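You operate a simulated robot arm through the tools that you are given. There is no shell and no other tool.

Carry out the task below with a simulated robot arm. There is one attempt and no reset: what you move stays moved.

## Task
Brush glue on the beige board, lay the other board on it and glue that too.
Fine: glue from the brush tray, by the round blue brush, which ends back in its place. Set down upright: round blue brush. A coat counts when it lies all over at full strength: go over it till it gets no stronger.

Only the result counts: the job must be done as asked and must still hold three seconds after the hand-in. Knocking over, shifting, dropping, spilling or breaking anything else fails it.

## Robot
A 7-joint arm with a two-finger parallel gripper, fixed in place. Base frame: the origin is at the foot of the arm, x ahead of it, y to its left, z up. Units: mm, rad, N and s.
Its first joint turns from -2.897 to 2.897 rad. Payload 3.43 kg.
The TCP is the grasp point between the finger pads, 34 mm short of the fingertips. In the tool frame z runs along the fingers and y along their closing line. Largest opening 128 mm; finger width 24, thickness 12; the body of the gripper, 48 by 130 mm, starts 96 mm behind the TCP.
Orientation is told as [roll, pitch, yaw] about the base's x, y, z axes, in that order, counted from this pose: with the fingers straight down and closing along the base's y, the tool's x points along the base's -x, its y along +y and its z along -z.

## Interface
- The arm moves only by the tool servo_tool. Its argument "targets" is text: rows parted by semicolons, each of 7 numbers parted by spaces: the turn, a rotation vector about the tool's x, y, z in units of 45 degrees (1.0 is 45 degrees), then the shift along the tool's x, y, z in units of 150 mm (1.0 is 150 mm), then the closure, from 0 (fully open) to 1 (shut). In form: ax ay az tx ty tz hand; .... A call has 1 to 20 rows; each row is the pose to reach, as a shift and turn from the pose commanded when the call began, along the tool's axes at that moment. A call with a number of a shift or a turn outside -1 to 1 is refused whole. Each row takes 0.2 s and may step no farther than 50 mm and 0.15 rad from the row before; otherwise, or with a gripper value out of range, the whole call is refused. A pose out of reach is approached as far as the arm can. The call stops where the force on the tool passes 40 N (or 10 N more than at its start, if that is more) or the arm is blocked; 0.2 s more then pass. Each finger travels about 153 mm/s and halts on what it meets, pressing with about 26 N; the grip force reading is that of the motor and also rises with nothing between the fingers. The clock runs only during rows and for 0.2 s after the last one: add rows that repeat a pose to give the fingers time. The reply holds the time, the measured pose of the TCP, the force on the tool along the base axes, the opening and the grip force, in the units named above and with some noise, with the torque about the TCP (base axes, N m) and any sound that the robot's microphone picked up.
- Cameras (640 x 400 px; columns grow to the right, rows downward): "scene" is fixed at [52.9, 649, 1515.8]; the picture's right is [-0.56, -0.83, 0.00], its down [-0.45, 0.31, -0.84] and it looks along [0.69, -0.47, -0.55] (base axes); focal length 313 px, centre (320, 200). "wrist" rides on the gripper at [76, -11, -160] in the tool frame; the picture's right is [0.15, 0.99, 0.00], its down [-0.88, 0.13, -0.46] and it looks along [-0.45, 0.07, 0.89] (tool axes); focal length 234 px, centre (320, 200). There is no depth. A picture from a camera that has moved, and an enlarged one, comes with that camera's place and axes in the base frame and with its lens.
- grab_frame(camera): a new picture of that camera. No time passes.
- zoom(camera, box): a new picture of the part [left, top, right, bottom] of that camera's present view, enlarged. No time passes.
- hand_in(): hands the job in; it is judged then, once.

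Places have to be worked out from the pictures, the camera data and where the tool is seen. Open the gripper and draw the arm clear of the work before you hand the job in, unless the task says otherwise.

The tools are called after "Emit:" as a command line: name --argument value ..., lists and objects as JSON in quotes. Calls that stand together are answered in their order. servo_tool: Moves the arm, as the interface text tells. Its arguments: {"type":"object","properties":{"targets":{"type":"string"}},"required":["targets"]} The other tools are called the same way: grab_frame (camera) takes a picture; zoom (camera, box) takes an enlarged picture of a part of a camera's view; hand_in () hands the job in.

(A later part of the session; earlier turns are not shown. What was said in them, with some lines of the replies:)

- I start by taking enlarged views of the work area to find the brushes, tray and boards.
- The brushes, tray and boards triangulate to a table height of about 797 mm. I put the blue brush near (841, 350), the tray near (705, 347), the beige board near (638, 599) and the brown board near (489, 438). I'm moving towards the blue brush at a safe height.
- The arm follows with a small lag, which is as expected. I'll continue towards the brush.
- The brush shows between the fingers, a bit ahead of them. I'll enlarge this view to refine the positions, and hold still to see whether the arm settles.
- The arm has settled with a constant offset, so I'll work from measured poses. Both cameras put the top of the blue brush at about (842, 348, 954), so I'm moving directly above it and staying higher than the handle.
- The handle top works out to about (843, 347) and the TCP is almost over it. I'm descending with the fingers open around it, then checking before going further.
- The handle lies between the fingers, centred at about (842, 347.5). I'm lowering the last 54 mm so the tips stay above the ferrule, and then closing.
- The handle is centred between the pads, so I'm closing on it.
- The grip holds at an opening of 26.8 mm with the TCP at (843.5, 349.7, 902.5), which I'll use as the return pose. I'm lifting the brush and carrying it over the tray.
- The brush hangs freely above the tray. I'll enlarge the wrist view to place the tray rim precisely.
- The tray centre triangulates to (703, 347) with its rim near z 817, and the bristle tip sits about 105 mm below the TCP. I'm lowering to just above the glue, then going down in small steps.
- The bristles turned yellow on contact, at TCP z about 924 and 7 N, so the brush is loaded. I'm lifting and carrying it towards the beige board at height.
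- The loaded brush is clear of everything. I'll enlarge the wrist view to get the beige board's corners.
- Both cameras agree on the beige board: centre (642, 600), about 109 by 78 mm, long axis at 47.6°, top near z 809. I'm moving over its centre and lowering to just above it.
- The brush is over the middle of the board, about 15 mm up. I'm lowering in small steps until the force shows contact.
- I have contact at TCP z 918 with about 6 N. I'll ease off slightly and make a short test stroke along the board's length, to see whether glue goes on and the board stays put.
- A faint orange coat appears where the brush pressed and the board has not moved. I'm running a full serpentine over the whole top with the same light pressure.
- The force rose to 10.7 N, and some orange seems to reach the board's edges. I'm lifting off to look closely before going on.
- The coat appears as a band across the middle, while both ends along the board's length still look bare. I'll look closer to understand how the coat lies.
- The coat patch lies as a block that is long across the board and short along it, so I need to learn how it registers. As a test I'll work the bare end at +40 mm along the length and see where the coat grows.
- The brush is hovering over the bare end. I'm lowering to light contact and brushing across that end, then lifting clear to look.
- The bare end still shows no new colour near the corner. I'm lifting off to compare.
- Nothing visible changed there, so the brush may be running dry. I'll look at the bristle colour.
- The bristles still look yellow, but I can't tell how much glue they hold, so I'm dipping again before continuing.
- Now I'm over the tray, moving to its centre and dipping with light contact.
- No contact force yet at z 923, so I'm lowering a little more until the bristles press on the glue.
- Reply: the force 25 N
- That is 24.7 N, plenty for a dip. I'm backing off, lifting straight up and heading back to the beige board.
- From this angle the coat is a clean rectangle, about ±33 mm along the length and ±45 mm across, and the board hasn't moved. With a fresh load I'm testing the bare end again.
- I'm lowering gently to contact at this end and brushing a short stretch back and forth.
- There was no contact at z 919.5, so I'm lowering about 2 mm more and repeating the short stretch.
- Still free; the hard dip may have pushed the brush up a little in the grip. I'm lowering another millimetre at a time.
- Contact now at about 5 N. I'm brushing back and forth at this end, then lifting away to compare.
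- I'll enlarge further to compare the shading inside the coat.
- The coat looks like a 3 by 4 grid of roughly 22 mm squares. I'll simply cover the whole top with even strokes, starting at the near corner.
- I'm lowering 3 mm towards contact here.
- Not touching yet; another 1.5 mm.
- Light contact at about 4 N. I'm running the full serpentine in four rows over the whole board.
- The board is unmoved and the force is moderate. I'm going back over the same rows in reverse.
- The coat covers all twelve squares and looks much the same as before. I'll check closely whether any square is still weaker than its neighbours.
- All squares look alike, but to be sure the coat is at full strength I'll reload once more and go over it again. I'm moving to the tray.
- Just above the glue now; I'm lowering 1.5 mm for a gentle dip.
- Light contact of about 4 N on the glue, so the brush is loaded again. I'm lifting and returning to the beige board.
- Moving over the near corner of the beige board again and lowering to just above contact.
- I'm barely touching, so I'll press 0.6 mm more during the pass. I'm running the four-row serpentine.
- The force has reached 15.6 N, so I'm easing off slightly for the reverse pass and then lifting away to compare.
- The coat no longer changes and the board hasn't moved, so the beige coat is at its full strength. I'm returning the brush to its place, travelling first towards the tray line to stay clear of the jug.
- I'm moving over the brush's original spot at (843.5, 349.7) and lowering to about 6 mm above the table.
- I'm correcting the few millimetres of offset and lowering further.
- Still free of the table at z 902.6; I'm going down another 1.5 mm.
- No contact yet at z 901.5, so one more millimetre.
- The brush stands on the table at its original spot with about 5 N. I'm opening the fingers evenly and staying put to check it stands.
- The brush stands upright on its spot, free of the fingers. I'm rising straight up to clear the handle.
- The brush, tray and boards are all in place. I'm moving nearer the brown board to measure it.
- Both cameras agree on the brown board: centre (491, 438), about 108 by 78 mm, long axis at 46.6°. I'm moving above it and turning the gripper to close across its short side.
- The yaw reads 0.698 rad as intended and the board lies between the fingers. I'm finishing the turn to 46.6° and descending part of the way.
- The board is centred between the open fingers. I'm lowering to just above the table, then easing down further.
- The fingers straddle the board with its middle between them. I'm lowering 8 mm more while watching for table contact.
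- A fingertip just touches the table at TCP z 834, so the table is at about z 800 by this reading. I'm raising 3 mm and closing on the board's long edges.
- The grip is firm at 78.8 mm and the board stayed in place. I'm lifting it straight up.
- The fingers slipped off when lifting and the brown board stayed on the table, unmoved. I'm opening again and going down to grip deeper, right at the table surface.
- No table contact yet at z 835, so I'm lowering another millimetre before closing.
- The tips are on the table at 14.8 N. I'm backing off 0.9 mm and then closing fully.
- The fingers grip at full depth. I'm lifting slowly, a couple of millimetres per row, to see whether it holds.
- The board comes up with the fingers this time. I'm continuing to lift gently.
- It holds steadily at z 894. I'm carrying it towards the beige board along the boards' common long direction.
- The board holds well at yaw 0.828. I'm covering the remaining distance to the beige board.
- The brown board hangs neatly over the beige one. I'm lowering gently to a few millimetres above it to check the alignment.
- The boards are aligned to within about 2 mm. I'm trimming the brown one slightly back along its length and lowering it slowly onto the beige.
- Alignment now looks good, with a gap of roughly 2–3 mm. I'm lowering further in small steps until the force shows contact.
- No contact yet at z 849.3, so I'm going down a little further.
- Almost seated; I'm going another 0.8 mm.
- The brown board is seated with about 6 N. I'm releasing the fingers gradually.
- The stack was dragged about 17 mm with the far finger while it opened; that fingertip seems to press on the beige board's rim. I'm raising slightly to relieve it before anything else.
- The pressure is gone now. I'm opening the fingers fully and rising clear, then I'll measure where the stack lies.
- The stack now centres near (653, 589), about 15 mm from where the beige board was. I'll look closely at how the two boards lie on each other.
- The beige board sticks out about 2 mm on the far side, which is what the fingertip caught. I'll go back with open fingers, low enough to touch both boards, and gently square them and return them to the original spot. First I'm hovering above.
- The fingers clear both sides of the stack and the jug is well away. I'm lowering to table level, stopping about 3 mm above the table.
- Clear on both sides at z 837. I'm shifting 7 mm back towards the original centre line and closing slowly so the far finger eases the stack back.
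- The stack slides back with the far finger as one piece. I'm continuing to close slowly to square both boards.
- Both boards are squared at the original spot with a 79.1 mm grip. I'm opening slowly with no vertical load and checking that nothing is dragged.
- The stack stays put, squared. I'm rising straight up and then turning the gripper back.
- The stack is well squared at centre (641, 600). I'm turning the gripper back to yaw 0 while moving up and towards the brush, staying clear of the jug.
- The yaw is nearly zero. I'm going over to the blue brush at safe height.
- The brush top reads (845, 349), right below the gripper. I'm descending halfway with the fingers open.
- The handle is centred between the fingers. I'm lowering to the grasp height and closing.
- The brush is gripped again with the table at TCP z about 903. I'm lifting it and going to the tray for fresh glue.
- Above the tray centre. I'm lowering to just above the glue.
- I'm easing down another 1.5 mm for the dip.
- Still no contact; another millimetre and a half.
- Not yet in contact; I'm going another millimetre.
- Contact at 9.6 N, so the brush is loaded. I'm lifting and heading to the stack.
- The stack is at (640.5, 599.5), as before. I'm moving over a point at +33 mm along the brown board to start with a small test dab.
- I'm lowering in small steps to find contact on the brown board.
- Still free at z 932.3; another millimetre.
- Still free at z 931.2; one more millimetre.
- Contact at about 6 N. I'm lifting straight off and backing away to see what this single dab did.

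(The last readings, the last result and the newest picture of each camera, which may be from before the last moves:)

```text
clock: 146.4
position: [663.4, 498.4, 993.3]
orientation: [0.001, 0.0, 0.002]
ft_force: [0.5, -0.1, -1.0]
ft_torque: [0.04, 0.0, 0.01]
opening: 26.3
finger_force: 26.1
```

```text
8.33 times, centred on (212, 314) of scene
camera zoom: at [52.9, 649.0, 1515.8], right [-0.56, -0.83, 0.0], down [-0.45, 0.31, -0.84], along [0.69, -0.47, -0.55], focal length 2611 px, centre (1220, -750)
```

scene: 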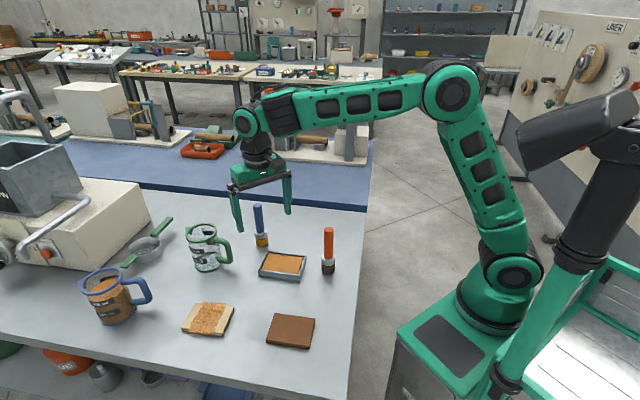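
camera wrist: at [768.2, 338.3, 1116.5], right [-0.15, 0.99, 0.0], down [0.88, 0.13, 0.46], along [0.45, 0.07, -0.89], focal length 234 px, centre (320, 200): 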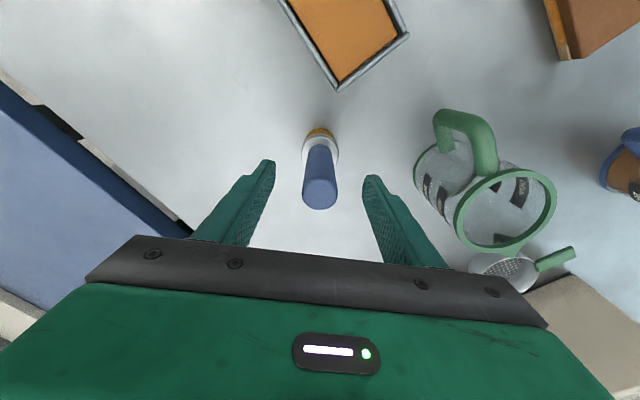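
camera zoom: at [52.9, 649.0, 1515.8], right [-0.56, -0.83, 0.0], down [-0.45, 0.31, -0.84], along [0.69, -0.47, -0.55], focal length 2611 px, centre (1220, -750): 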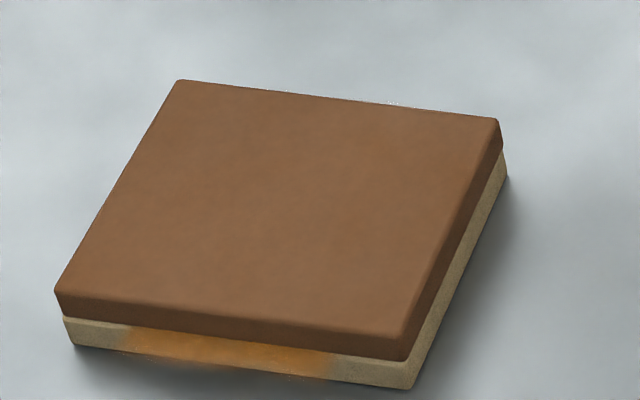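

A still dab leaves nothing visible, so the glue goes on by stroking. I'm going back for one cross stroke at +33 mm along the length.

Emit:
servo_tool --targets "0 0 0 -0.05 0.25 0 1; 0 0 0 -0.1 0.5 0 1; 0 0 0 -0.119 0.723 0.05 1; 0 0 0 -0.119 0.723 0.25 1; 0 0 0 -0.119 0.723 0.4 1; 0 0 0 -0.119 0.723 0.42 1; 0 0 0 -0.119 0.723 0.422 1; 0 0 0 -0.058 0.779 0.422 1; 0 0 0 0.004 0.835 0.422 1; 0 0 0 0.066 0.891 0.422 1; 0 0 0 0.127 0.948 0.422 1"

```text
clock: 148.8
position: [644.6, 641.9, 931.1]
orientation: [0.002, 0.0, 0.001]
ft_force: [2.2, -0.2, 8.7]
ft_torque: [-0.18, -0.31, 0.04]
opening: 26.1
finger_force: 26.1
```

Emit:
servo_tool --targets "0 0 0 0 0 -0.1 1; 0 0 0 0 0 -0.35 1; 0 0 0 -0.05 -0.2 -0.42 1; 0 0 0 -0.1 -0.5 -0.42 1; 0 0 0 -0.12 -0.8 -0.42 1; 0 0 0 -0.12 -0.95 -0.42 1; 0 0 0 -0.12 -0.95 -0.42 1"

Emit:
zoom --camera "wrist" --box '[320, 60, 480, 200]'

Emit:
zoom --camera "scene" --box '[180, 290, 244, 338]'

```text
clock: 150.4
position: [663.2, 498.4, 993.0]
orientation: [-0.001, -0.001, 0.002]
ft_force: [-0.2, 0.1, -1.0]
ft_torque: [0.0, 0.01, 0.01]
opening: 26.2
finger_force: 26.1
```

```text
2.86 times, centred on (400, 130) of wrist
camera zoom: at [587.1, 486.6, 1152.9], right [-0.15, 0.99, 0.0], down [0.88, 0.13, 0.46], along [0.45, 0.07, -0.89], focal length 669 px, centre (91, 400)
```

zoom: 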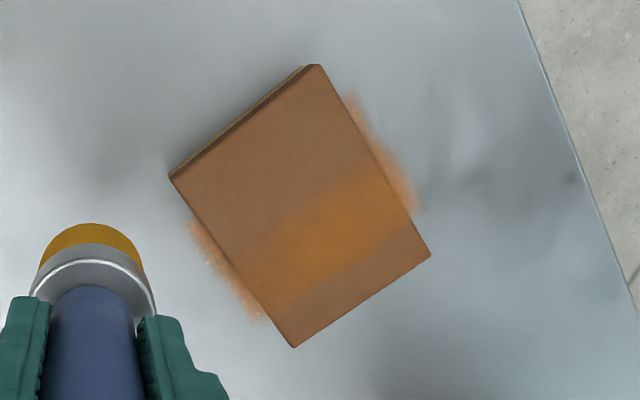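

```text
8.33 times, centred on (212, 314) of scene
camera zoom: at [52.9, 649.0, 1515.8], right [-0.56, -0.83, 0.0], down [-0.45, 0.31, -0.84], along [0.69, -0.47, -0.55], focal length 2611 px, centre (1220, -750)
```

zoom: 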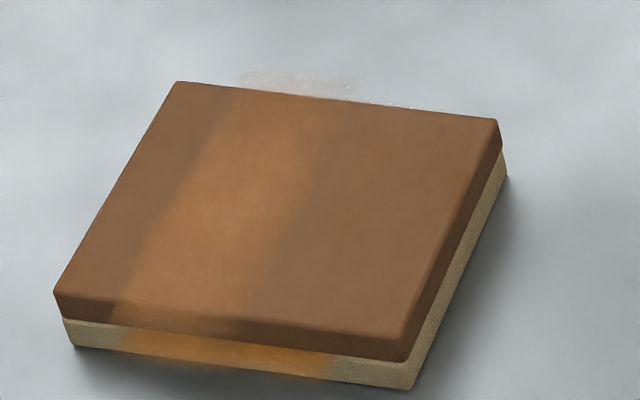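

The stroke shows directly where it was made, so the coat maps truly to the brush. I'm now starting full serpentine passes over the brown top from the near corner.

Emit:
servo_tool --targets "0 0 0 0.09 0.18 0 1; 0 0 0 0.171 0.348 0.05 1; 0 0 0 0.171 0.348 0.25 1; 0 0 0 0.171 0.348 0.4 1; 0 0 0 0.171 0.348 0.42 1; 0 0 0 0.171 0.348 0.42 1"

```text
clock: 151.8
position: [636.9, 551.2, 931.1]
orientation: [0.004, -0.003, 0.002]
ft_force: [-0.1, 0.2, 18.4]
ft_torque: [0.12, 0.02, 0.0]
opening: 26.5
finger_force: 26.4
```

18 N is more than I want, so I'm easing up 1.2 mm and running the serpentine.

Emit:
servo_tool --targets "0 0 0 -0.0854 0.0935 -0.008 1; 0 0 0 -0.1707 0.187 -0.008 1; 0 0 0 -0.2561 0.2804 -0.008 1; 0 0 0 -0.3415 0.3739 -0.008 1; 0 0 0 -0.2431 0.4638 -0.008 1; 0 0 0 -0.1577 0.3703 -0.008 1; 0 0 0 -0.0723 0.2769 -0.008 1; 0 0 0 0.013 0.1834 -0.008 1; 0 0 0 0.0984 0.0899 -0.008 1; 0 0 0 0.2017 0.1842 -0.008 1; 0 0 0 0.1163 0.2777 -0.008 1; 0 0 0 0.031 0.3712 -0.008 1; 0 0 0 -0.0544 0.4646 -0.008 1; 0 0 0 -0.1398 0.5581 -0.008 1; 0 0 0 -0.0365 0.6525 -0.008 1; 0 0 0 0.0489 0.559 -0.008 1; 0 0 0 0.1343 0.4656 -0.008 1; 0 0 0 0.2196 0.3721 -0.008 1; 0 0 0 0.305 0.2786 -0.008 1"

Emit:
zoom --camera "scene" --box '[160, 240, 280, 350]'

```text
clock: 155.8
position: [591.1, 592.8, 931.8]
orientation: [0.0, 0.002, 0.002]
ft_force: [-1.3, -0.7, 3.0]
ft_torque: [-0.05, -0.03, 0.0]
opening: 26.3
finger_force: 26.2
```

```text
3.64 times, centred on (220, 295) of scene
camera zoom: at [52.9, 649.0, 1515.8], right [-0.56, -0.83, 0.0], down [-0.45, 0.31, -0.84], along [0.69, -0.47, -0.55], focal length 1139 px, centre (684, -146)
```

zoom: 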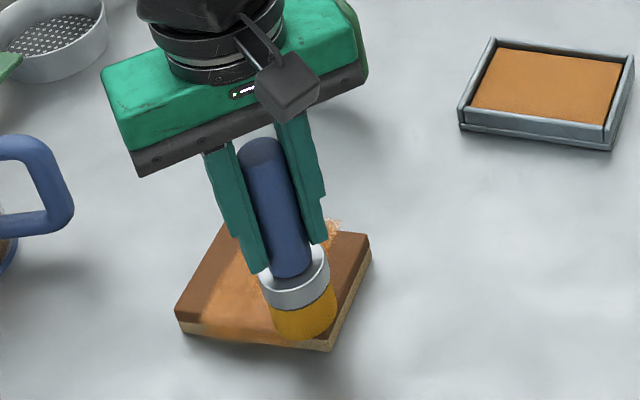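

The band builds up and the stack is steady. I'm going back over in reverse with slightly more pressure.

Emit:
servo_tool --targets "0 0 0 -0.0854 0.0935 0.003 1; 0 0 0 -0.1707 0.187 0.003 1; 0 0 0 -0.2561 0.2804 0.003 1; 0 0 0 -0.3415 0.3739 0.003 1; 0 0 0 -0.4448 0.2795 0.003 1; 0 0 0 -0.3594 0.186 0.003 1; 0 0 0 -0.274 0.0926 0.003 1; 0 0 0 -0.1887 -0.0009 0.003 1; 0 0 0 -0.1033 -0.0944 0.003 1; 0 0 0 -0.2066 -0.1887 0.003 1; 0 0 0 -0.292 -0.0952 0.003 1; 0 0 0 -0.3773 -0.0017 0.003 1; 0 0 0 -0.4627 0.0917 0.003 1; 0 0 0 -0.5481 0.1852 0.003 1; 0 0 0 -0.6465 0.0953 0.003 1; 0 0 0 -0.5611 0.0018 0.003 1; 0 0 0 -0.4757 -0.0916 0.003 1; 0 0 0 -0.3904 -0.1851 0.003 1; 0 0 0 -0.305 -0.2786 0.003 1"

Emit:
servo_tool --targets "0 0 0 0 0 -0.2 1; 0 0 0 0 0 -0.38 1; 0 0 0 -0.1 -0.2 -0.42 1; 0 0 0 -0.2 -0.4 -0.42 1; 0 0 0 -0.2 -0.4 -0.42 1"

Emit:
zoom --camera "wrist" --box '[320, 60, 480, 200]'

Emit:
zoom --camera "scene" --box '[180, 290, 244, 338]'

```text
clock: 159.8
position: [636.6, 550.4, 931.3]
orientation: [0.0, -0.001, 0.002]
ft_force: [0.6, 1.8, 6.9]
ft_torque: [0.26, -0.14, 0.02]
opening: 26.3
finger_force: 26.0
```

```text
clock: 161.0
position: [667.8, 491.4, 994.8]
orientation: [-0.001, -0.001, 0.002]
ft_force: [-0.3, 0.5, -1.2]
ft_torque: [-0.02, 0.0, -0.03]
opening: 26.2
finger_force: 26.1
```

```text
2.86 times, centred on (400, 130) of wrist
camera zoom: at [591.9, 480.5, 1153.6], right [-0.15, 0.99, 0.0], down [0.88, 0.13, 0.46], along [0.45, 0.07, -0.89], focal length 669 px, centre (91, 400)
```

zoom: 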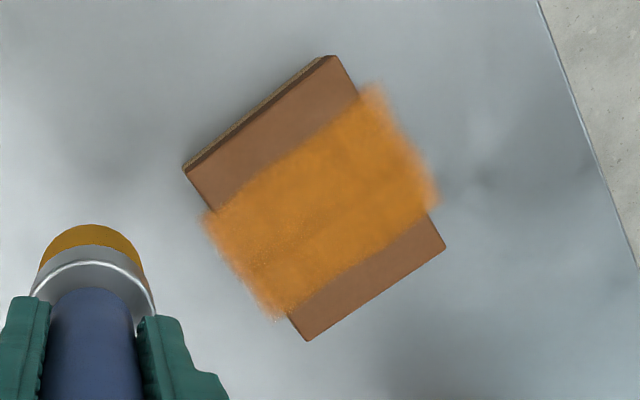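

```text
8.33 times, centred on (212, 314) of scene
camera zoom: at [52.9, 649.0, 1515.8], right [-0.56, -0.83, 0.0], down [-0.45, 0.31, -0.84], along [0.69, -0.47, -0.55], focal length 2611 px, centre (1220, -750)
```

zoom: 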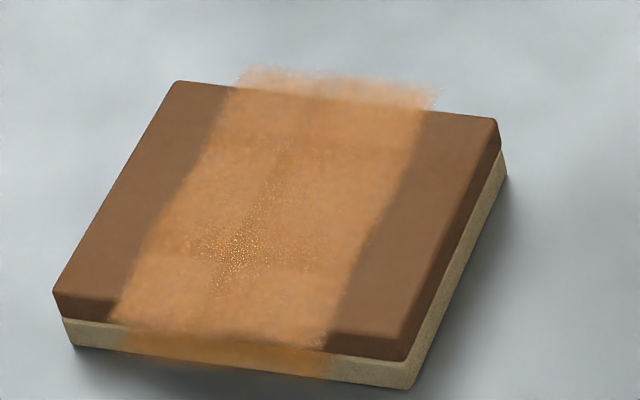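

The brown top is coated across the whole grid and the stack hasn't moved. To reach full strength I'm reloading and going over it again.

Emit:
servo_tool --targets "0 0 0 -0.07 -0.3 0 1; 0 0 0 -0.14 -0.6 0 1; 0 0 0 -0.21 -0.9 0 1; 0 0 0 -0.233 -0.955 0 1; 0 0 0 -0.233 -0.955 0.25 1; 0 0 0 -0.233 -0.955 0.44 1; 0 0 0 -0.233 -0.955 0.465 1; 0 0 0 -0.233 -0.955 0.465 1"

```text
clock: 162.8
position: [703.2, 348.4, 923.0]
orientation: [0.002, 0.001, 0.002]
ft_force: [0.3, 0.9, 1.5]
ft_torque: [0.09, -0.01, -0.01]
opening: 26.2
finger_force: 26.9
```

The bristles are just touching; half a millimetre more makes a proper dip.

Emit:
servo_tool --targets "0 0 0 0 0 0.003 1; 0 0 0 0 0 0.004 1; 0 0 0 0 0 0.004 1"

```text
clock: 163.6
position: [703.1, 346.9, 924.7]
orientation: [0.001, -0.001, 0.002]
ft_force: [-2.0, -0.3, 4.2]
ft_torque: [0.0, 0.09, 0.0]
opening: 26.2
finger_force: 25.8
```

Dipped at about 5 N. I'm lifting and returning to the stack.

Emit:
servo_tool --targets "0 0 0 0 0 -0.2 1; 0 0 0 0 0 -0.46 1; 0 0 0 0.05 0.2 -0.48 1; 0 0 0 0.1 0.45 -0.48 1; 0 0 0 0.15 0.7 -0.48 1; 0 0 0 0.2 0.95 -0.48 1; 0 0 0 0.2 0.95 -0.48 1; 0 0 0 0.2 0.95 -0.48 1"

```text
clock: 165.4
position: [674.4, 491.3, 993.9]
orientation: [0.0, -0.001, 0.001]
ft_force: [-0.7, 0.2, -1.0]
ft_torque: [-0.01, -0.01, -0.01]
opening: 26.6
finger_force: 25.9
```

I'm going to the starting corner and lowering to just above contact.

Emit:
servo_tool --targets "0 0 0 0.12 0.2 0 1; 0 0 0 0.245 0.395 0.05 1; 0 0 0 0.245 0.395 0.25 1; 0 0 0 0.245 0.395 0.39 1; 0 0 0 0.245 0.395 0.41 1; 0 0 0 0.245 0.395 0.41 1"

```text
clock: 166.8
position: [636.1, 549.9, 935.7]
orientation: [-0.001, 0.001, -0.001]
ft_force: [0.4, 0.5, -1.1]
ft_torque: [0.02, 0.03, -0.01]
opening: 26.2
finger_force: 25.6
```

Emit:
servo_tool --targets "0 0 0 0 0 0.01 1; 0 0 0 0 0 0.017 1; 0 0 0 0 0 0.017 1"

```text
clock: 167.6
position: [635.8, 548.8, 930.8]
orientation: [0.001, 0.002, 0.003]
ft_force: [0.0, 0.2, -1.1]
ft_torque: [-0.01, 0.01, 0.03]
opening: 26.5
finger_force: 26.5
```

Not touching yet; another millimetre.

Emit:
servo_tool --targets "0 0 0 0 0 0.004 1; 0 0 0 0 0 0.008 1; 0 0 0 0 0 0.008 1"

```text
clock: 168.4
position: [636.2, 549.0, 930.0]
orientation: [0.002, 0.0, 0.001]
ft_force: [1.1, 1.4, 8.9]
ft_torque: [0.18, -0.03, -0.02]
opening: 26.0
finger_force: 26.1
```

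Contact at about 10 N; I'm running the serpentine with a hair less pressure, then the reverse.

Emit:
servo_tool --targets "0 0 0 -0.0854 0.0935 -0.002 1; 0 0 0 -0.1707 0.187 -0.002 1; 0 0 0 -0.2561 0.2804 -0.002 1; 0 0 0 -0.3415 0.3739 -0.002 1; 0 0 0 -0.2431 0.4638 -0.002 1; 0 0 0 -0.1577 0.3703 -0.002 1; 0 0 0 -0.0723 0.2769 -0.002 1; 0 0 0 0.013 0.1834 -0.002 1; 0 0 0 0.0984 0.0899 -0.002 1; 0 0 0 0.2017 0.1842 -0.002 1; 0 0 0 0.1163 0.2777 -0.002 1; 0 0 0 0.031 0.3712 -0.002 1; 0 0 0 -0.0544 0.4646 -0.002 1; 0 0 0 -0.1398 0.5581 -0.002 1; 0 0 0 -0.0365 0.6525 -0.002 1; 0 0 0 0.0489 0.559 -0.002 1; 0 0 0 0.1343 0.4656 -0.002 1; 0 0 0 0.2196 0.3721 -0.002 1; 0 0 0 0.305 0.2786 -0.002 1"

```text
clock: 172.4
position: [589.1, 590.7, 930.5]
orientation: [-0.002, 0.003, 0.001]
ft_force: [-1.1, 0.0, 3.3]
ft_torque: [0.05, 0.06, -0.02]
opening: 26.3
finger_force: 26.2
```

The force is about 4 N at the end. I'm going back in reverse with slightly more pressure, then lifting away to compare.

Emit:
servo_tool --targets "0 0 0 -0.0854 0.0935 0.003 1; 0 0 0 -0.1707 0.187 0.003 1; 0 0 0 -0.2561 0.2804 0.003 1; 0 0 0 -0.3415 0.3739 0.003 1; 0 0 0 -0.4448 0.2795 0.003 1; 0 0 0 -0.3594 0.186 0.003 1; 0 0 0 -0.274 0.0926 0.003 1; 0 0 0 -0.1887 -0.0009 0.003 1; 0 0 0 -0.1033 -0.0944 0.003 1; 0 0 0 -0.2066 -0.1887 0.003 1; 0 0 0 -0.292 -0.0952 0.003 1; 0 0 0 -0.3773 -0.0017 0.003 1; 0 0 0 -0.4627 0.0917 0.003 1; 0 0 0 -0.5481 0.1852 0.003 1; 0 0 0 -0.6465 0.0953 0.003 1; 0 0 0 -0.5611 0.0018 0.003 1; 0 0 0 -0.4757 -0.0916 0.003 1; 0 0 0 -0.3904 -0.1851 0.003 1; 0 0 0 -0.305 -0.2786 0.003 1"

Emit:
servo_tool --targets "0 0 0 0 0 -0.2 1; 0 0 0 0 0 -0.38 1; 0 0 0 -0.1 -0.2 -0.42 1; 0 0 0 -0.2 -0.4 -0.42 1; 0 0 0 -0.2 -0.4 -0.42 1"

Emit:
zoom --camera "wrist" --box '[320, 60, 480, 200]'

Emit:
zoom --camera "scene" --box '[180, 290, 244, 338]'

```text
clock: 176.4
position: [634.2, 550.2, 929.2]
orientation: [0.001, -0.001, 0.002]
ft_force: [0.8, 0.2, -1.2]
ft_torque: [0.02, 0.0, 0.06]
opening: 26.2
finger_force: 26.4
```

```text
clock: 177.6
position: [663.1, 488.3, 992.6]
orientation: [-0.001, 0.001, 0.0]
ft_force: [-0.5, -0.1, -1.2]
ft_torque: [-0.01, -0.02, -0.01]
opening: 26.4
finger_force: 25.8
```

```text
2.86 times, centred on (400, 130) of wrist
camera zoom: at [587.6, 477.2, 1152.5], right [-0.15, 0.99, 0.0], down [0.88, 0.13, 0.46], along [0.45, 0.07, -0.89], focal length 669 px, centre (91, 400)
```

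zoom: 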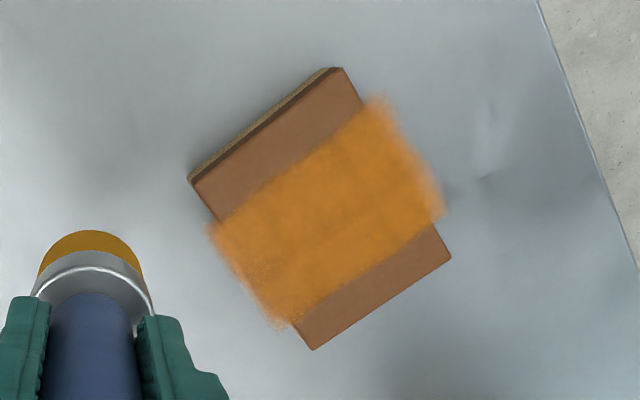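

```text
8.33 times, centred on (212, 314) of scene
camera zoom: at [52.9, 649.0, 1515.8], right [-0.56, -0.83, 0.0], down [-0.45, 0.31, -0.84], along [0.69, -0.47, -0.55], focal length 2611 px, centre (1220, -750)
```

zoom: 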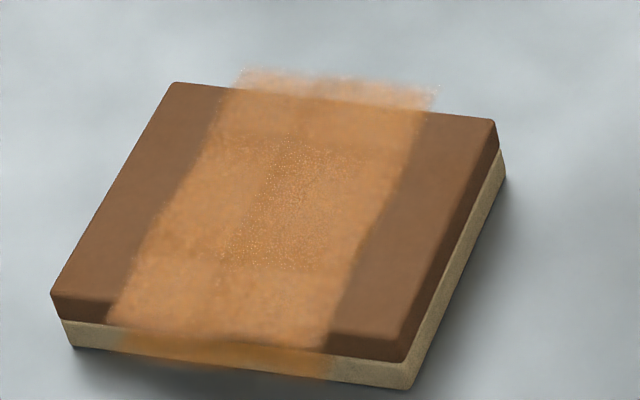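

The coat looks about the same, but the last reverse pass ended without contact, so the brush may have slid up slightly in the grip. I'm doing one more firm pass to be certain.

Emit:
servo_tool --targets "0 0 0 0.1 0.2 0 1; 0 0 0 0.19 0.39 0.05 1; 0 0 0 0.19 0.39 0.25 1; 0 0 0 0.19 0.39 0.41 1; 0 0 0 0.19 0.39 0.421 1; 0 0 0 0.19 0.39 0.421 1"

```text
clock: 179.0
position: [637.8, 548.5, 930.5]
orientation: [0.0, -0.001, 0.002]
ft_force: [-0.6, 0.2, 0.0]
ft_torque: [0.0, 0.0, -0.02]
opening: 26.3
finger_force: 25.3
```

Barely touching; I'm pressing 0.75 mm more and checking the force.

Emit:
servo_tool --targets "0 0 0 0 0 0.003 1; 0 0 0 0 0 0.005 1; 0 0 0 0 0 0.005 1"

```text
clock: 179.8
position: [637.2, 548.7, 930.0]
orientation: [0.001, 0.0, 0.002]
ft_force: [0.9, 0.2, 2.9]
ft_torque: [0.02, -0.06, 0.02]
opening: 26.2
finger_force: 26.2
```

Contact at about 4 N; I'm running the serpentine with a touch more pressure.

Emit:
servo_tool --targets "0 0 0 -0.0854 0.0935 0.002 1; 0 0 0 -0.1707 0.187 0.002 1; 0 0 0 -0.2561 0.2804 0.002 1; 0 0 0 -0.3415 0.3739 0.002 1; 0 0 0 -0.2431 0.4638 0.002 1; 0 0 0 -0.1577 0.3703 0.002 1; 0 0 0 -0.0723 0.2769 0.002 1; 0 0 0 0.013 0.1834 0.002 1; 0 0 0 0.0984 0.0899 0.002 1; 0 0 0 0.2017 0.1842 0.002 1; 0 0 0 0.1163 0.2777 0.002 1; 0 0 0 0.031 0.3712 0.002 1; 0 0 0 -0.0544 0.4646 0.002 1; 0 0 0 -0.1398 0.5581 0.002 1; 0 0 0 -0.0365 0.6525 0.002 1; 0 0 0 0.0489 0.559 0.002 1; 0 0 0 0.1343 0.4656 0.002 1; 0 0 0 0.2196 0.3721 0.002 1; 0 0 0 0.305 0.2786 0.002 1"

```text
clock: 183.8
position: [591.8, 588.4, 929.6]
orientation: [0.001, 0.002, 0.001]
ft_force: [0.0, -0.3, 0.1]
ft_torque: [0.0, 0.03, 0.01]
opening: 25.9
finger_force: 26.2
```

Contact has become very light at this end, so I'm pressing a little more for the reverse pass.

Emit:
servo_tool --targets "0 0 0 0 0 0.005 1; 0 0 0 -0.0854 0.0935 0.006 1; 0 0 0 -0.1707 0.187 0.006 1; 0 0 0 -0.2561 0.2804 0.006 1; 0 0 0 -0.3415 0.3739 0.006 1; 0 0 0 -0.4448 0.2795 0.006 1; 0 0 0 -0.3594 0.186 0.006 1; 0 0 0 -0.274 0.0926 0.006 1; 0 0 0 -0.1887 -0.0009 0.006 1; 0 0 0 -0.1033 -0.0944 0.006 1"

```text
clock: 186.0
position: [605.5, 573.6, 928.3]
orientation: [0.001, -0.002, 0.0]
ft_force: [2.0, 2.8, 22.1]
ft_torque: [0.39, -0.39, 0.03]
opening: 26.5
finger_force: 25.9
```

22 N is rather firm here, so I'm backing off 0.9 mm for the remaining rows and then lifting away.

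Emit:
servo_tool --targets "0 0 0 0 0 -0.006 1; 0 0 0 -0.1033 -0.0943 -0.006 1; 0 0 0 -0.1887 -0.0008 -0.006 1; 0 0 0 -0.274 0.0927 -0.006 1; 0 0 0 -0.3594 0.1861 -0.006 1; 0 0 0 -0.4448 0.2796 -0.006 1; 0 0 0 -0.5432 0.1897 -0.006 1; 0 0 0 -0.4578 0.0962 -0.006 1; 0 0 0 -0.3724 0.0028 -0.005 1; 0 0 0 -0.2871 -0.0907 -0.004 1; 0 0 0 -0.2017 -0.1842 -0.004 1"

Emit:
servo_tool --targets "0 0 0 0 0 -0.2 1; 0 0 0 0 0 -0.38 1; 0 0 0 -0.1 -0.2 -0.42 1; 0 0 0 -0.2 -0.4 -0.42 1; 0 0 0 -0.2 -0.4 -0.42 1"

Emit:
zoom --camera "wrist" --box '[320, 60, 480, 200]'

Emit:
zoom --camera "scene" --box '[180, 290, 244, 338]'

```text
clock: 188.4
position: [637.9, 547.0, 929.8]
orientation: [0.0, 0.0, 0.001]
ft_force: [-0.6, -0.2, -2.1]
ft_torque: [0.02, 0.0, -0.02]
opening: 26.3
finger_force: 26.6
```

```text
clock: 189.6
position: [666.8, 488.7, 990.5]
orientation: [0.0, 0.0, 0.001]
ft_force: [0.2, 0.2, -0.5]
ft_torque: [0.01, 0.0, -0.03]
opening: 26.2
finger_force: 26.0
```

```text
2.86 times, centred on (400, 130) of wrist
camera zoom: at [590.8, 477.0, 1149.6], right [-0.15, 0.99, 0.0], down [0.88, 0.13, 0.46], along [0.45, 0.07, -0.89], focal length 669 px, centre (91, 400)
```

zoom: 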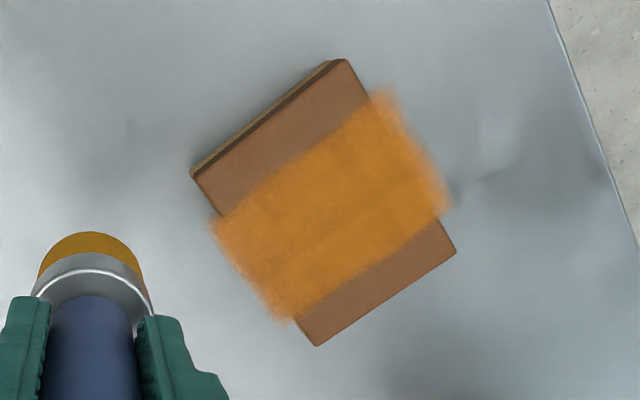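

```text
8.33 times, centred on (212, 314) of scene
camera zoom: at [52.9, 649.0, 1515.8], right [-0.56, -0.83, 0.0], down [-0.45, 0.31, -0.84], along [0.69, -0.47, -0.55], focal length 2611 px, centre (1220, -750)
```

zoom: 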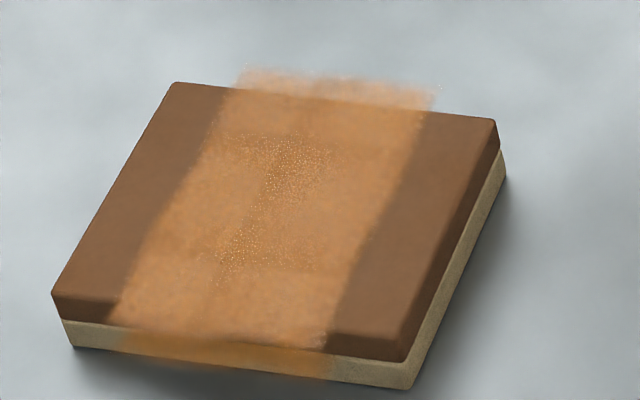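

The coat no longer changes, so the brown top is at full strength. I'm returning the brush to its place by the same clear path.

Emit:
servo_tool --targets "0 0 0 -0.03 -0.3 0 1; 0 0 0 -0.08 -0.6 0 1; 0 0 0 -0.2 -0.85 0 1; 0 0 0 -0.4 -0.927 0 1; 0 0 0 -0.7 -0.927 0 1; 0 0 0 -1 -0.927 0 1; 0 0 0 -1 -0.927 0 1; 0 0 0 -1 -0.927 0 1"

```text
clock: 191.4
position: [818.2, 350.2, 991.4]
orientation: [0.0, 0.0, 0.002]
ft_force: [-0.2, 0.5, -1.4]
ft_torque: [-0.04, -0.01, 0.04]
opening: 26.2
finger_force: 26.0
```

I'm moving over the brush's spot and lowering to just above the table.

Emit:
servo_tool --targets "0 0 0 -0.175 -0.003 0.1 1; 0 0 0 -0.175 -0.003 0.3 1; 0 0 0 -0.175 -0.003 0.5 1; 0 0 0 -0.175 -0.003 0.555 1; 0 0 0 -0.175 -0.003 0.555 1; 0 0 0 -0.175 -0.003 0.555 1"

Emit:
zoom --camera "scene" --box '[230, 180, 300, 260]'

```text
clock: 192.8
position: [844.9, 348.3, 907.5]
orientation: [-0.001, 0.001, 0.001]
ft_force: [0.1, -0.2, -0.3]
ft_torque: [0.03, 0.03, -0.01]
opening: 26.3
finger_force: 25.9
```

```text
5.00 times, centred on (265, 220) of scene
camera zoom: at [52.9, 649.0, 1515.8], right [-0.56, -0.83, 0.0], down [-0.45, 0.31, -0.84], along [0.69, -0.47, -0.55], focal length 1566 px, centre (595, 100)
```

zoom: 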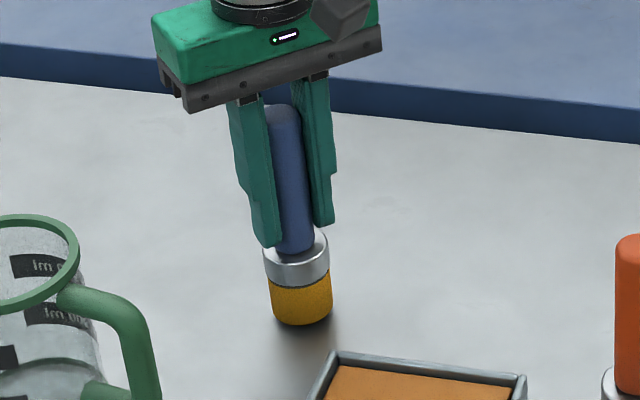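

I'm comparing with the very first close-up of the brush, using the same zoom box, to place it exactly.

Emit:
zoom --camera "scene" --box '[240, 190, 350, 290]'

```text
4.00 times, centred on (295, 240) of scene
camera zoom: at [52.9, 649.0, 1515.8], right [-0.56, -0.83, 0.0], down [-0.45, 0.31, -0.84], along [0.69, -0.47, -0.55], focal length 1253 px, centre (420, 40)
```

zoom: 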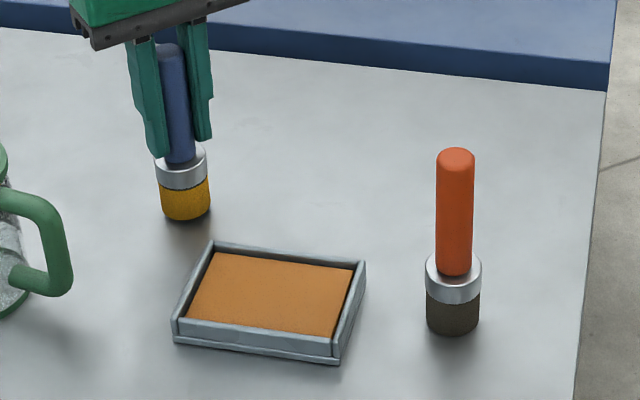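

Compared with the start, the brush is roughly 5 mm off towards the left and far side in the picture. I'm shifting it by about (-4, -3) mm before setting it down.

Emit:
servo_tool --targets "0 0 0 0.014 -0.01 0 1; 0 0 0 0.027 -0.02 0.01 1; 0 0 0 0.027 -0.02 0.02 1; 0 0 0 0.027 -0.02 0.02 1"

Emit:
zoom --camera "scene" --box '[240, 190, 350, 290]'

```text
clock: 193.8
position: [840.2, 344.6, 904.7]
orientation: [0.0, -0.001, 0.002]
ft_force: [0.0, -0.2, -0.5]
ft_torque: [0.01, 0.04, 0.01]
opening: 26.3
finger_force: 25.7
```

```text
4.00 times, centred on (295, 240) of scene
camera zoom: at [52.9, 649.0, 1515.8], right [-0.56, -0.83, 0.0], down [-0.45, 0.31, -0.84], along [0.69, -0.47, -0.55], focal length 1253 px, centre (420, 40)
```

zoom: 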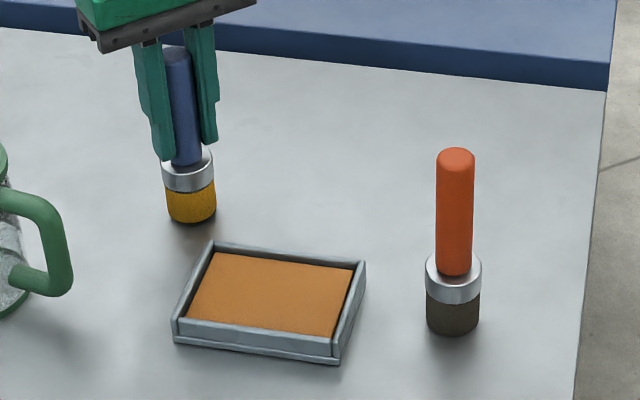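

The brush now matches its original place within about 2 mm. I'm lowering until it stands on the table.

Emit:
servo_tool --targets "0 0 0 0.003 -0.003 0.01 1; 0 0 0 0.004 -0.004 0.018 1; 0 0 0 0.004 -0.004 0.018 1"

```text
clock: 194.6
position: [838.8, 344.8, 902.1]
orientation: [-0.001, 0.0, 0.002]
ft_force: [0.2, 0.0, -0.9]
ft_torque: [-0.01, 0.0, 0.0]
opening: 26.2
finger_force: 25.2
```

Still free at z 902; another millimetre.

Emit:
servo_tool --targets "0 0 0 0 0 0.004 1; 0 0 0 0 0 0.008 1; 0 0 0 0 0 0.008 1"

```text
clock: 195.4
position: [839.3, 345.1, 901.5]
orientation: [0.001, 0.0, 0.003]
ft_force: [0.6, 1.7, 4.8]
ft_torque: [0.12, -0.05, 0.04]
opening: 26.2
finger_force: 26.1
```

The brush is on the table with about 5 N. I'm opening the fingers slowly.

Emit:
servo_tool --targets "0 0 0 0 0 0 0.85; 0 0 0 0 0 0 0.78; 0 0 0 0 0 0 0.74; 0 0 0 0 0 0 0.65; 0 0 0 0 0 0 0.5; 0 0 0 0 0 0 0.4; 0 0 0 0 0 0 0.4"

Emit:
zoom --camera "scene" --box '[240, 190, 350, 290]'

Emit:
grab_frame --camera "wrist"

```text
clock: 197.0
position: [839.1, 345.4, 900.0]
orientation: [0.001, 0.0, 0.001]
ft_force: [-0.3, 0.1, -0.9]
ft_torque: [-0.01, -0.01, -0.02]
opening: 76.8
finger_force: 0.1
```

```text
4.00 times, centred on (295, 240) of scene
camera zoom: at [52.9, 649.0, 1515.8], right [-0.56, -0.83, 0.0], down [-0.45, 0.31, -0.84], along [0.69, -0.47, -0.55], focal length 1253 px, centre (420, 40)
```

zoom: 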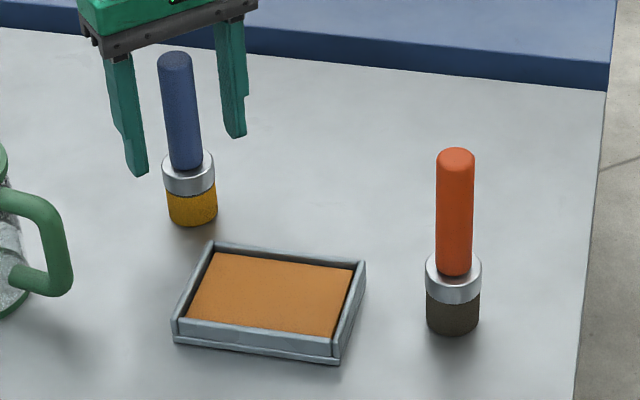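

```text
taken
camera wrist: at [763.5, 333.4, 1060.2], right [-0.15, 0.99, 0.0], down [0.88, 0.13, 0.46], along [0.45, 0.07, -0.89], focal length 234 px, centre (320, 200)
```

wrist: 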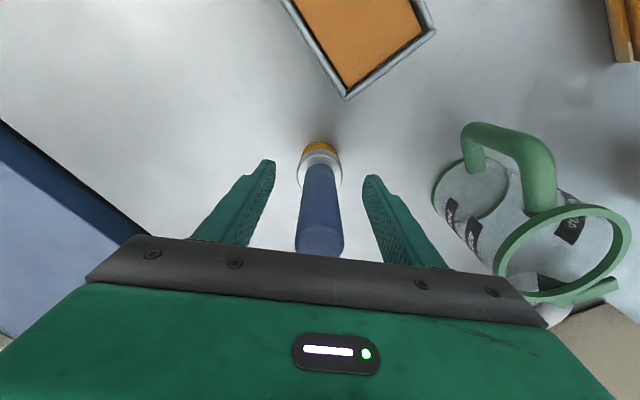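

The brush stands upright exactly where it was at the start. I'm rising straight up and drawing the arm back clear of the work.

Emit:
servo_tool --targets "0 0 0 0 0 -0.15 0.4; 0 0 0 0 0 -0.4 0.4; 0 0 0 0 0 -0.7 0.4; 0 0 0 0 0 -1 0.4; 0 0 0 0 0 -1 0.4"

Emit:
servo_tool --targets "0 0 0 0.2 -0.1 -0.15 0.3; 0 0 0 0.4 -0.2 -0.3 0.2; 0 0 0 0.6 -0.3 -0.45 0.1; 0 0 0 0.8 -0.4 -0.6 0; 0 0 0 1 -0.5 -0.7 0; 0 0 0 1 -0.5 -0.7 0"

Emit:
grab_frame --camera "scene"

Emit:
zoom --camera "scene" --box '[160, 180, 360, 360]'

Emit:
zoom --camera "scene" --box '[180, 290, 244, 338]'

```text
clock: 198.2
position: [836.9, 344.7, 1049.7]
orientation: [0.0, -0.002, 0.0]
ft_force: [0.7, -0.6, 0.5]
ft_torque: [0.02, 0.03, -0.05]
opening: 77.0
finger_force: 0.1
```

```text
clock: 199.6
position: [688.1, 270.5, 1155.8]
orientation: [0.002, 0.0, 0.002]
ft_force: [-0.2, 0.4, -0.4]
ft_torque: [0.03, -0.01, 0.02]
opening: 127.9
finger_force: 0.1
```

```text
taken
```

scene: 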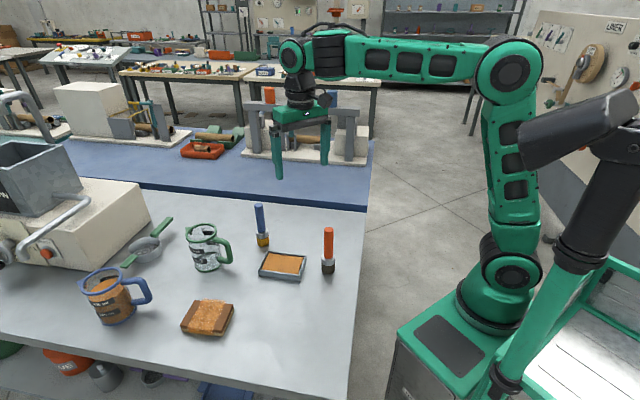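

```text
2.22 times, centred on (260, 270) of scene
camera zoom: at [52.9, 649.0, 1515.8], right [-0.56, -0.83, 0.0], down [-0.45, 0.31, -0.84], along [0.69, -0.47, -0.55], focal length 696 px, centre (453, 44)
```

zoom: 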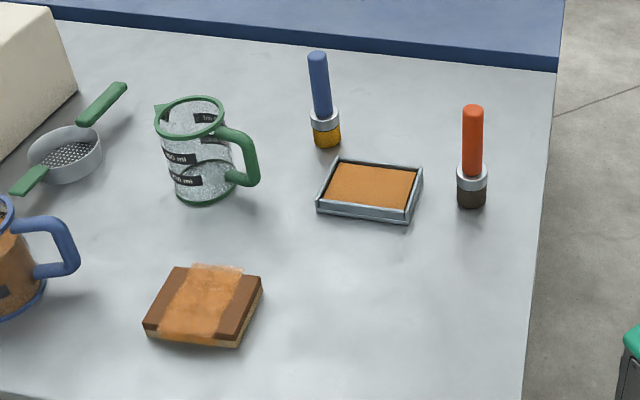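

```text
8.33 times, centred on (212, 314) of scene
camera zoom: at [52.9, 649.0, 1515.8], right [-0.56, -0.83, 0.0], down [-0.45, 0.31, -0.84], along [0.69, -0.47, -0.55], focal length 2611 px, centre (1220, -750)
```

zoom: 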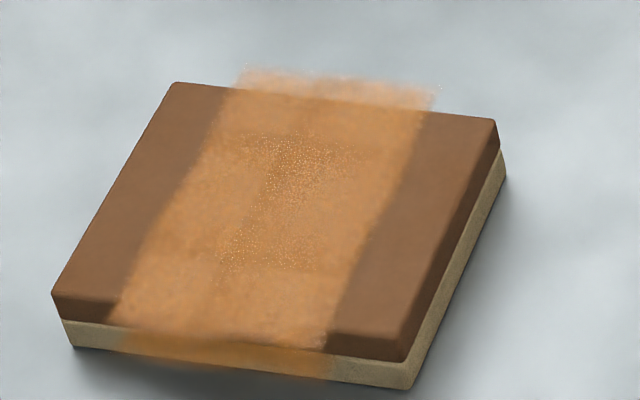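

The stack is coated and squared, the blue brush stands upright in its place and everything else sits where it was. The gripper is open and well clear, so I'm handing in.

Emit:
hand_in

```text
The job is handed in.
```

I've handed the job in. Both boards are glued and stacked, and the round blue brush is back upright where it started. I don't have the judge's verdict.

- **Coats:** I loaded the brush from the tray and went over each board with fresh glue until the colour stopped changing. On both boards the glue only ever showed as a band across the middle. The two ends of the long side stayed bare-looking even though I brushed them with contact. I took that as the limit of what registers, but I can't confirm that counts as "all over".
- **Laying the board:** when I first released the brown board, a fingertip caught the beige one and dragged the stack about 15 mm. I slid the stack back to the beige board's original spot and squared the two boards. They stayed put through the second coat.
- **Everything else:** in the final picture nothing else looks moved. The gripper is open and the arm is well clear of the work.
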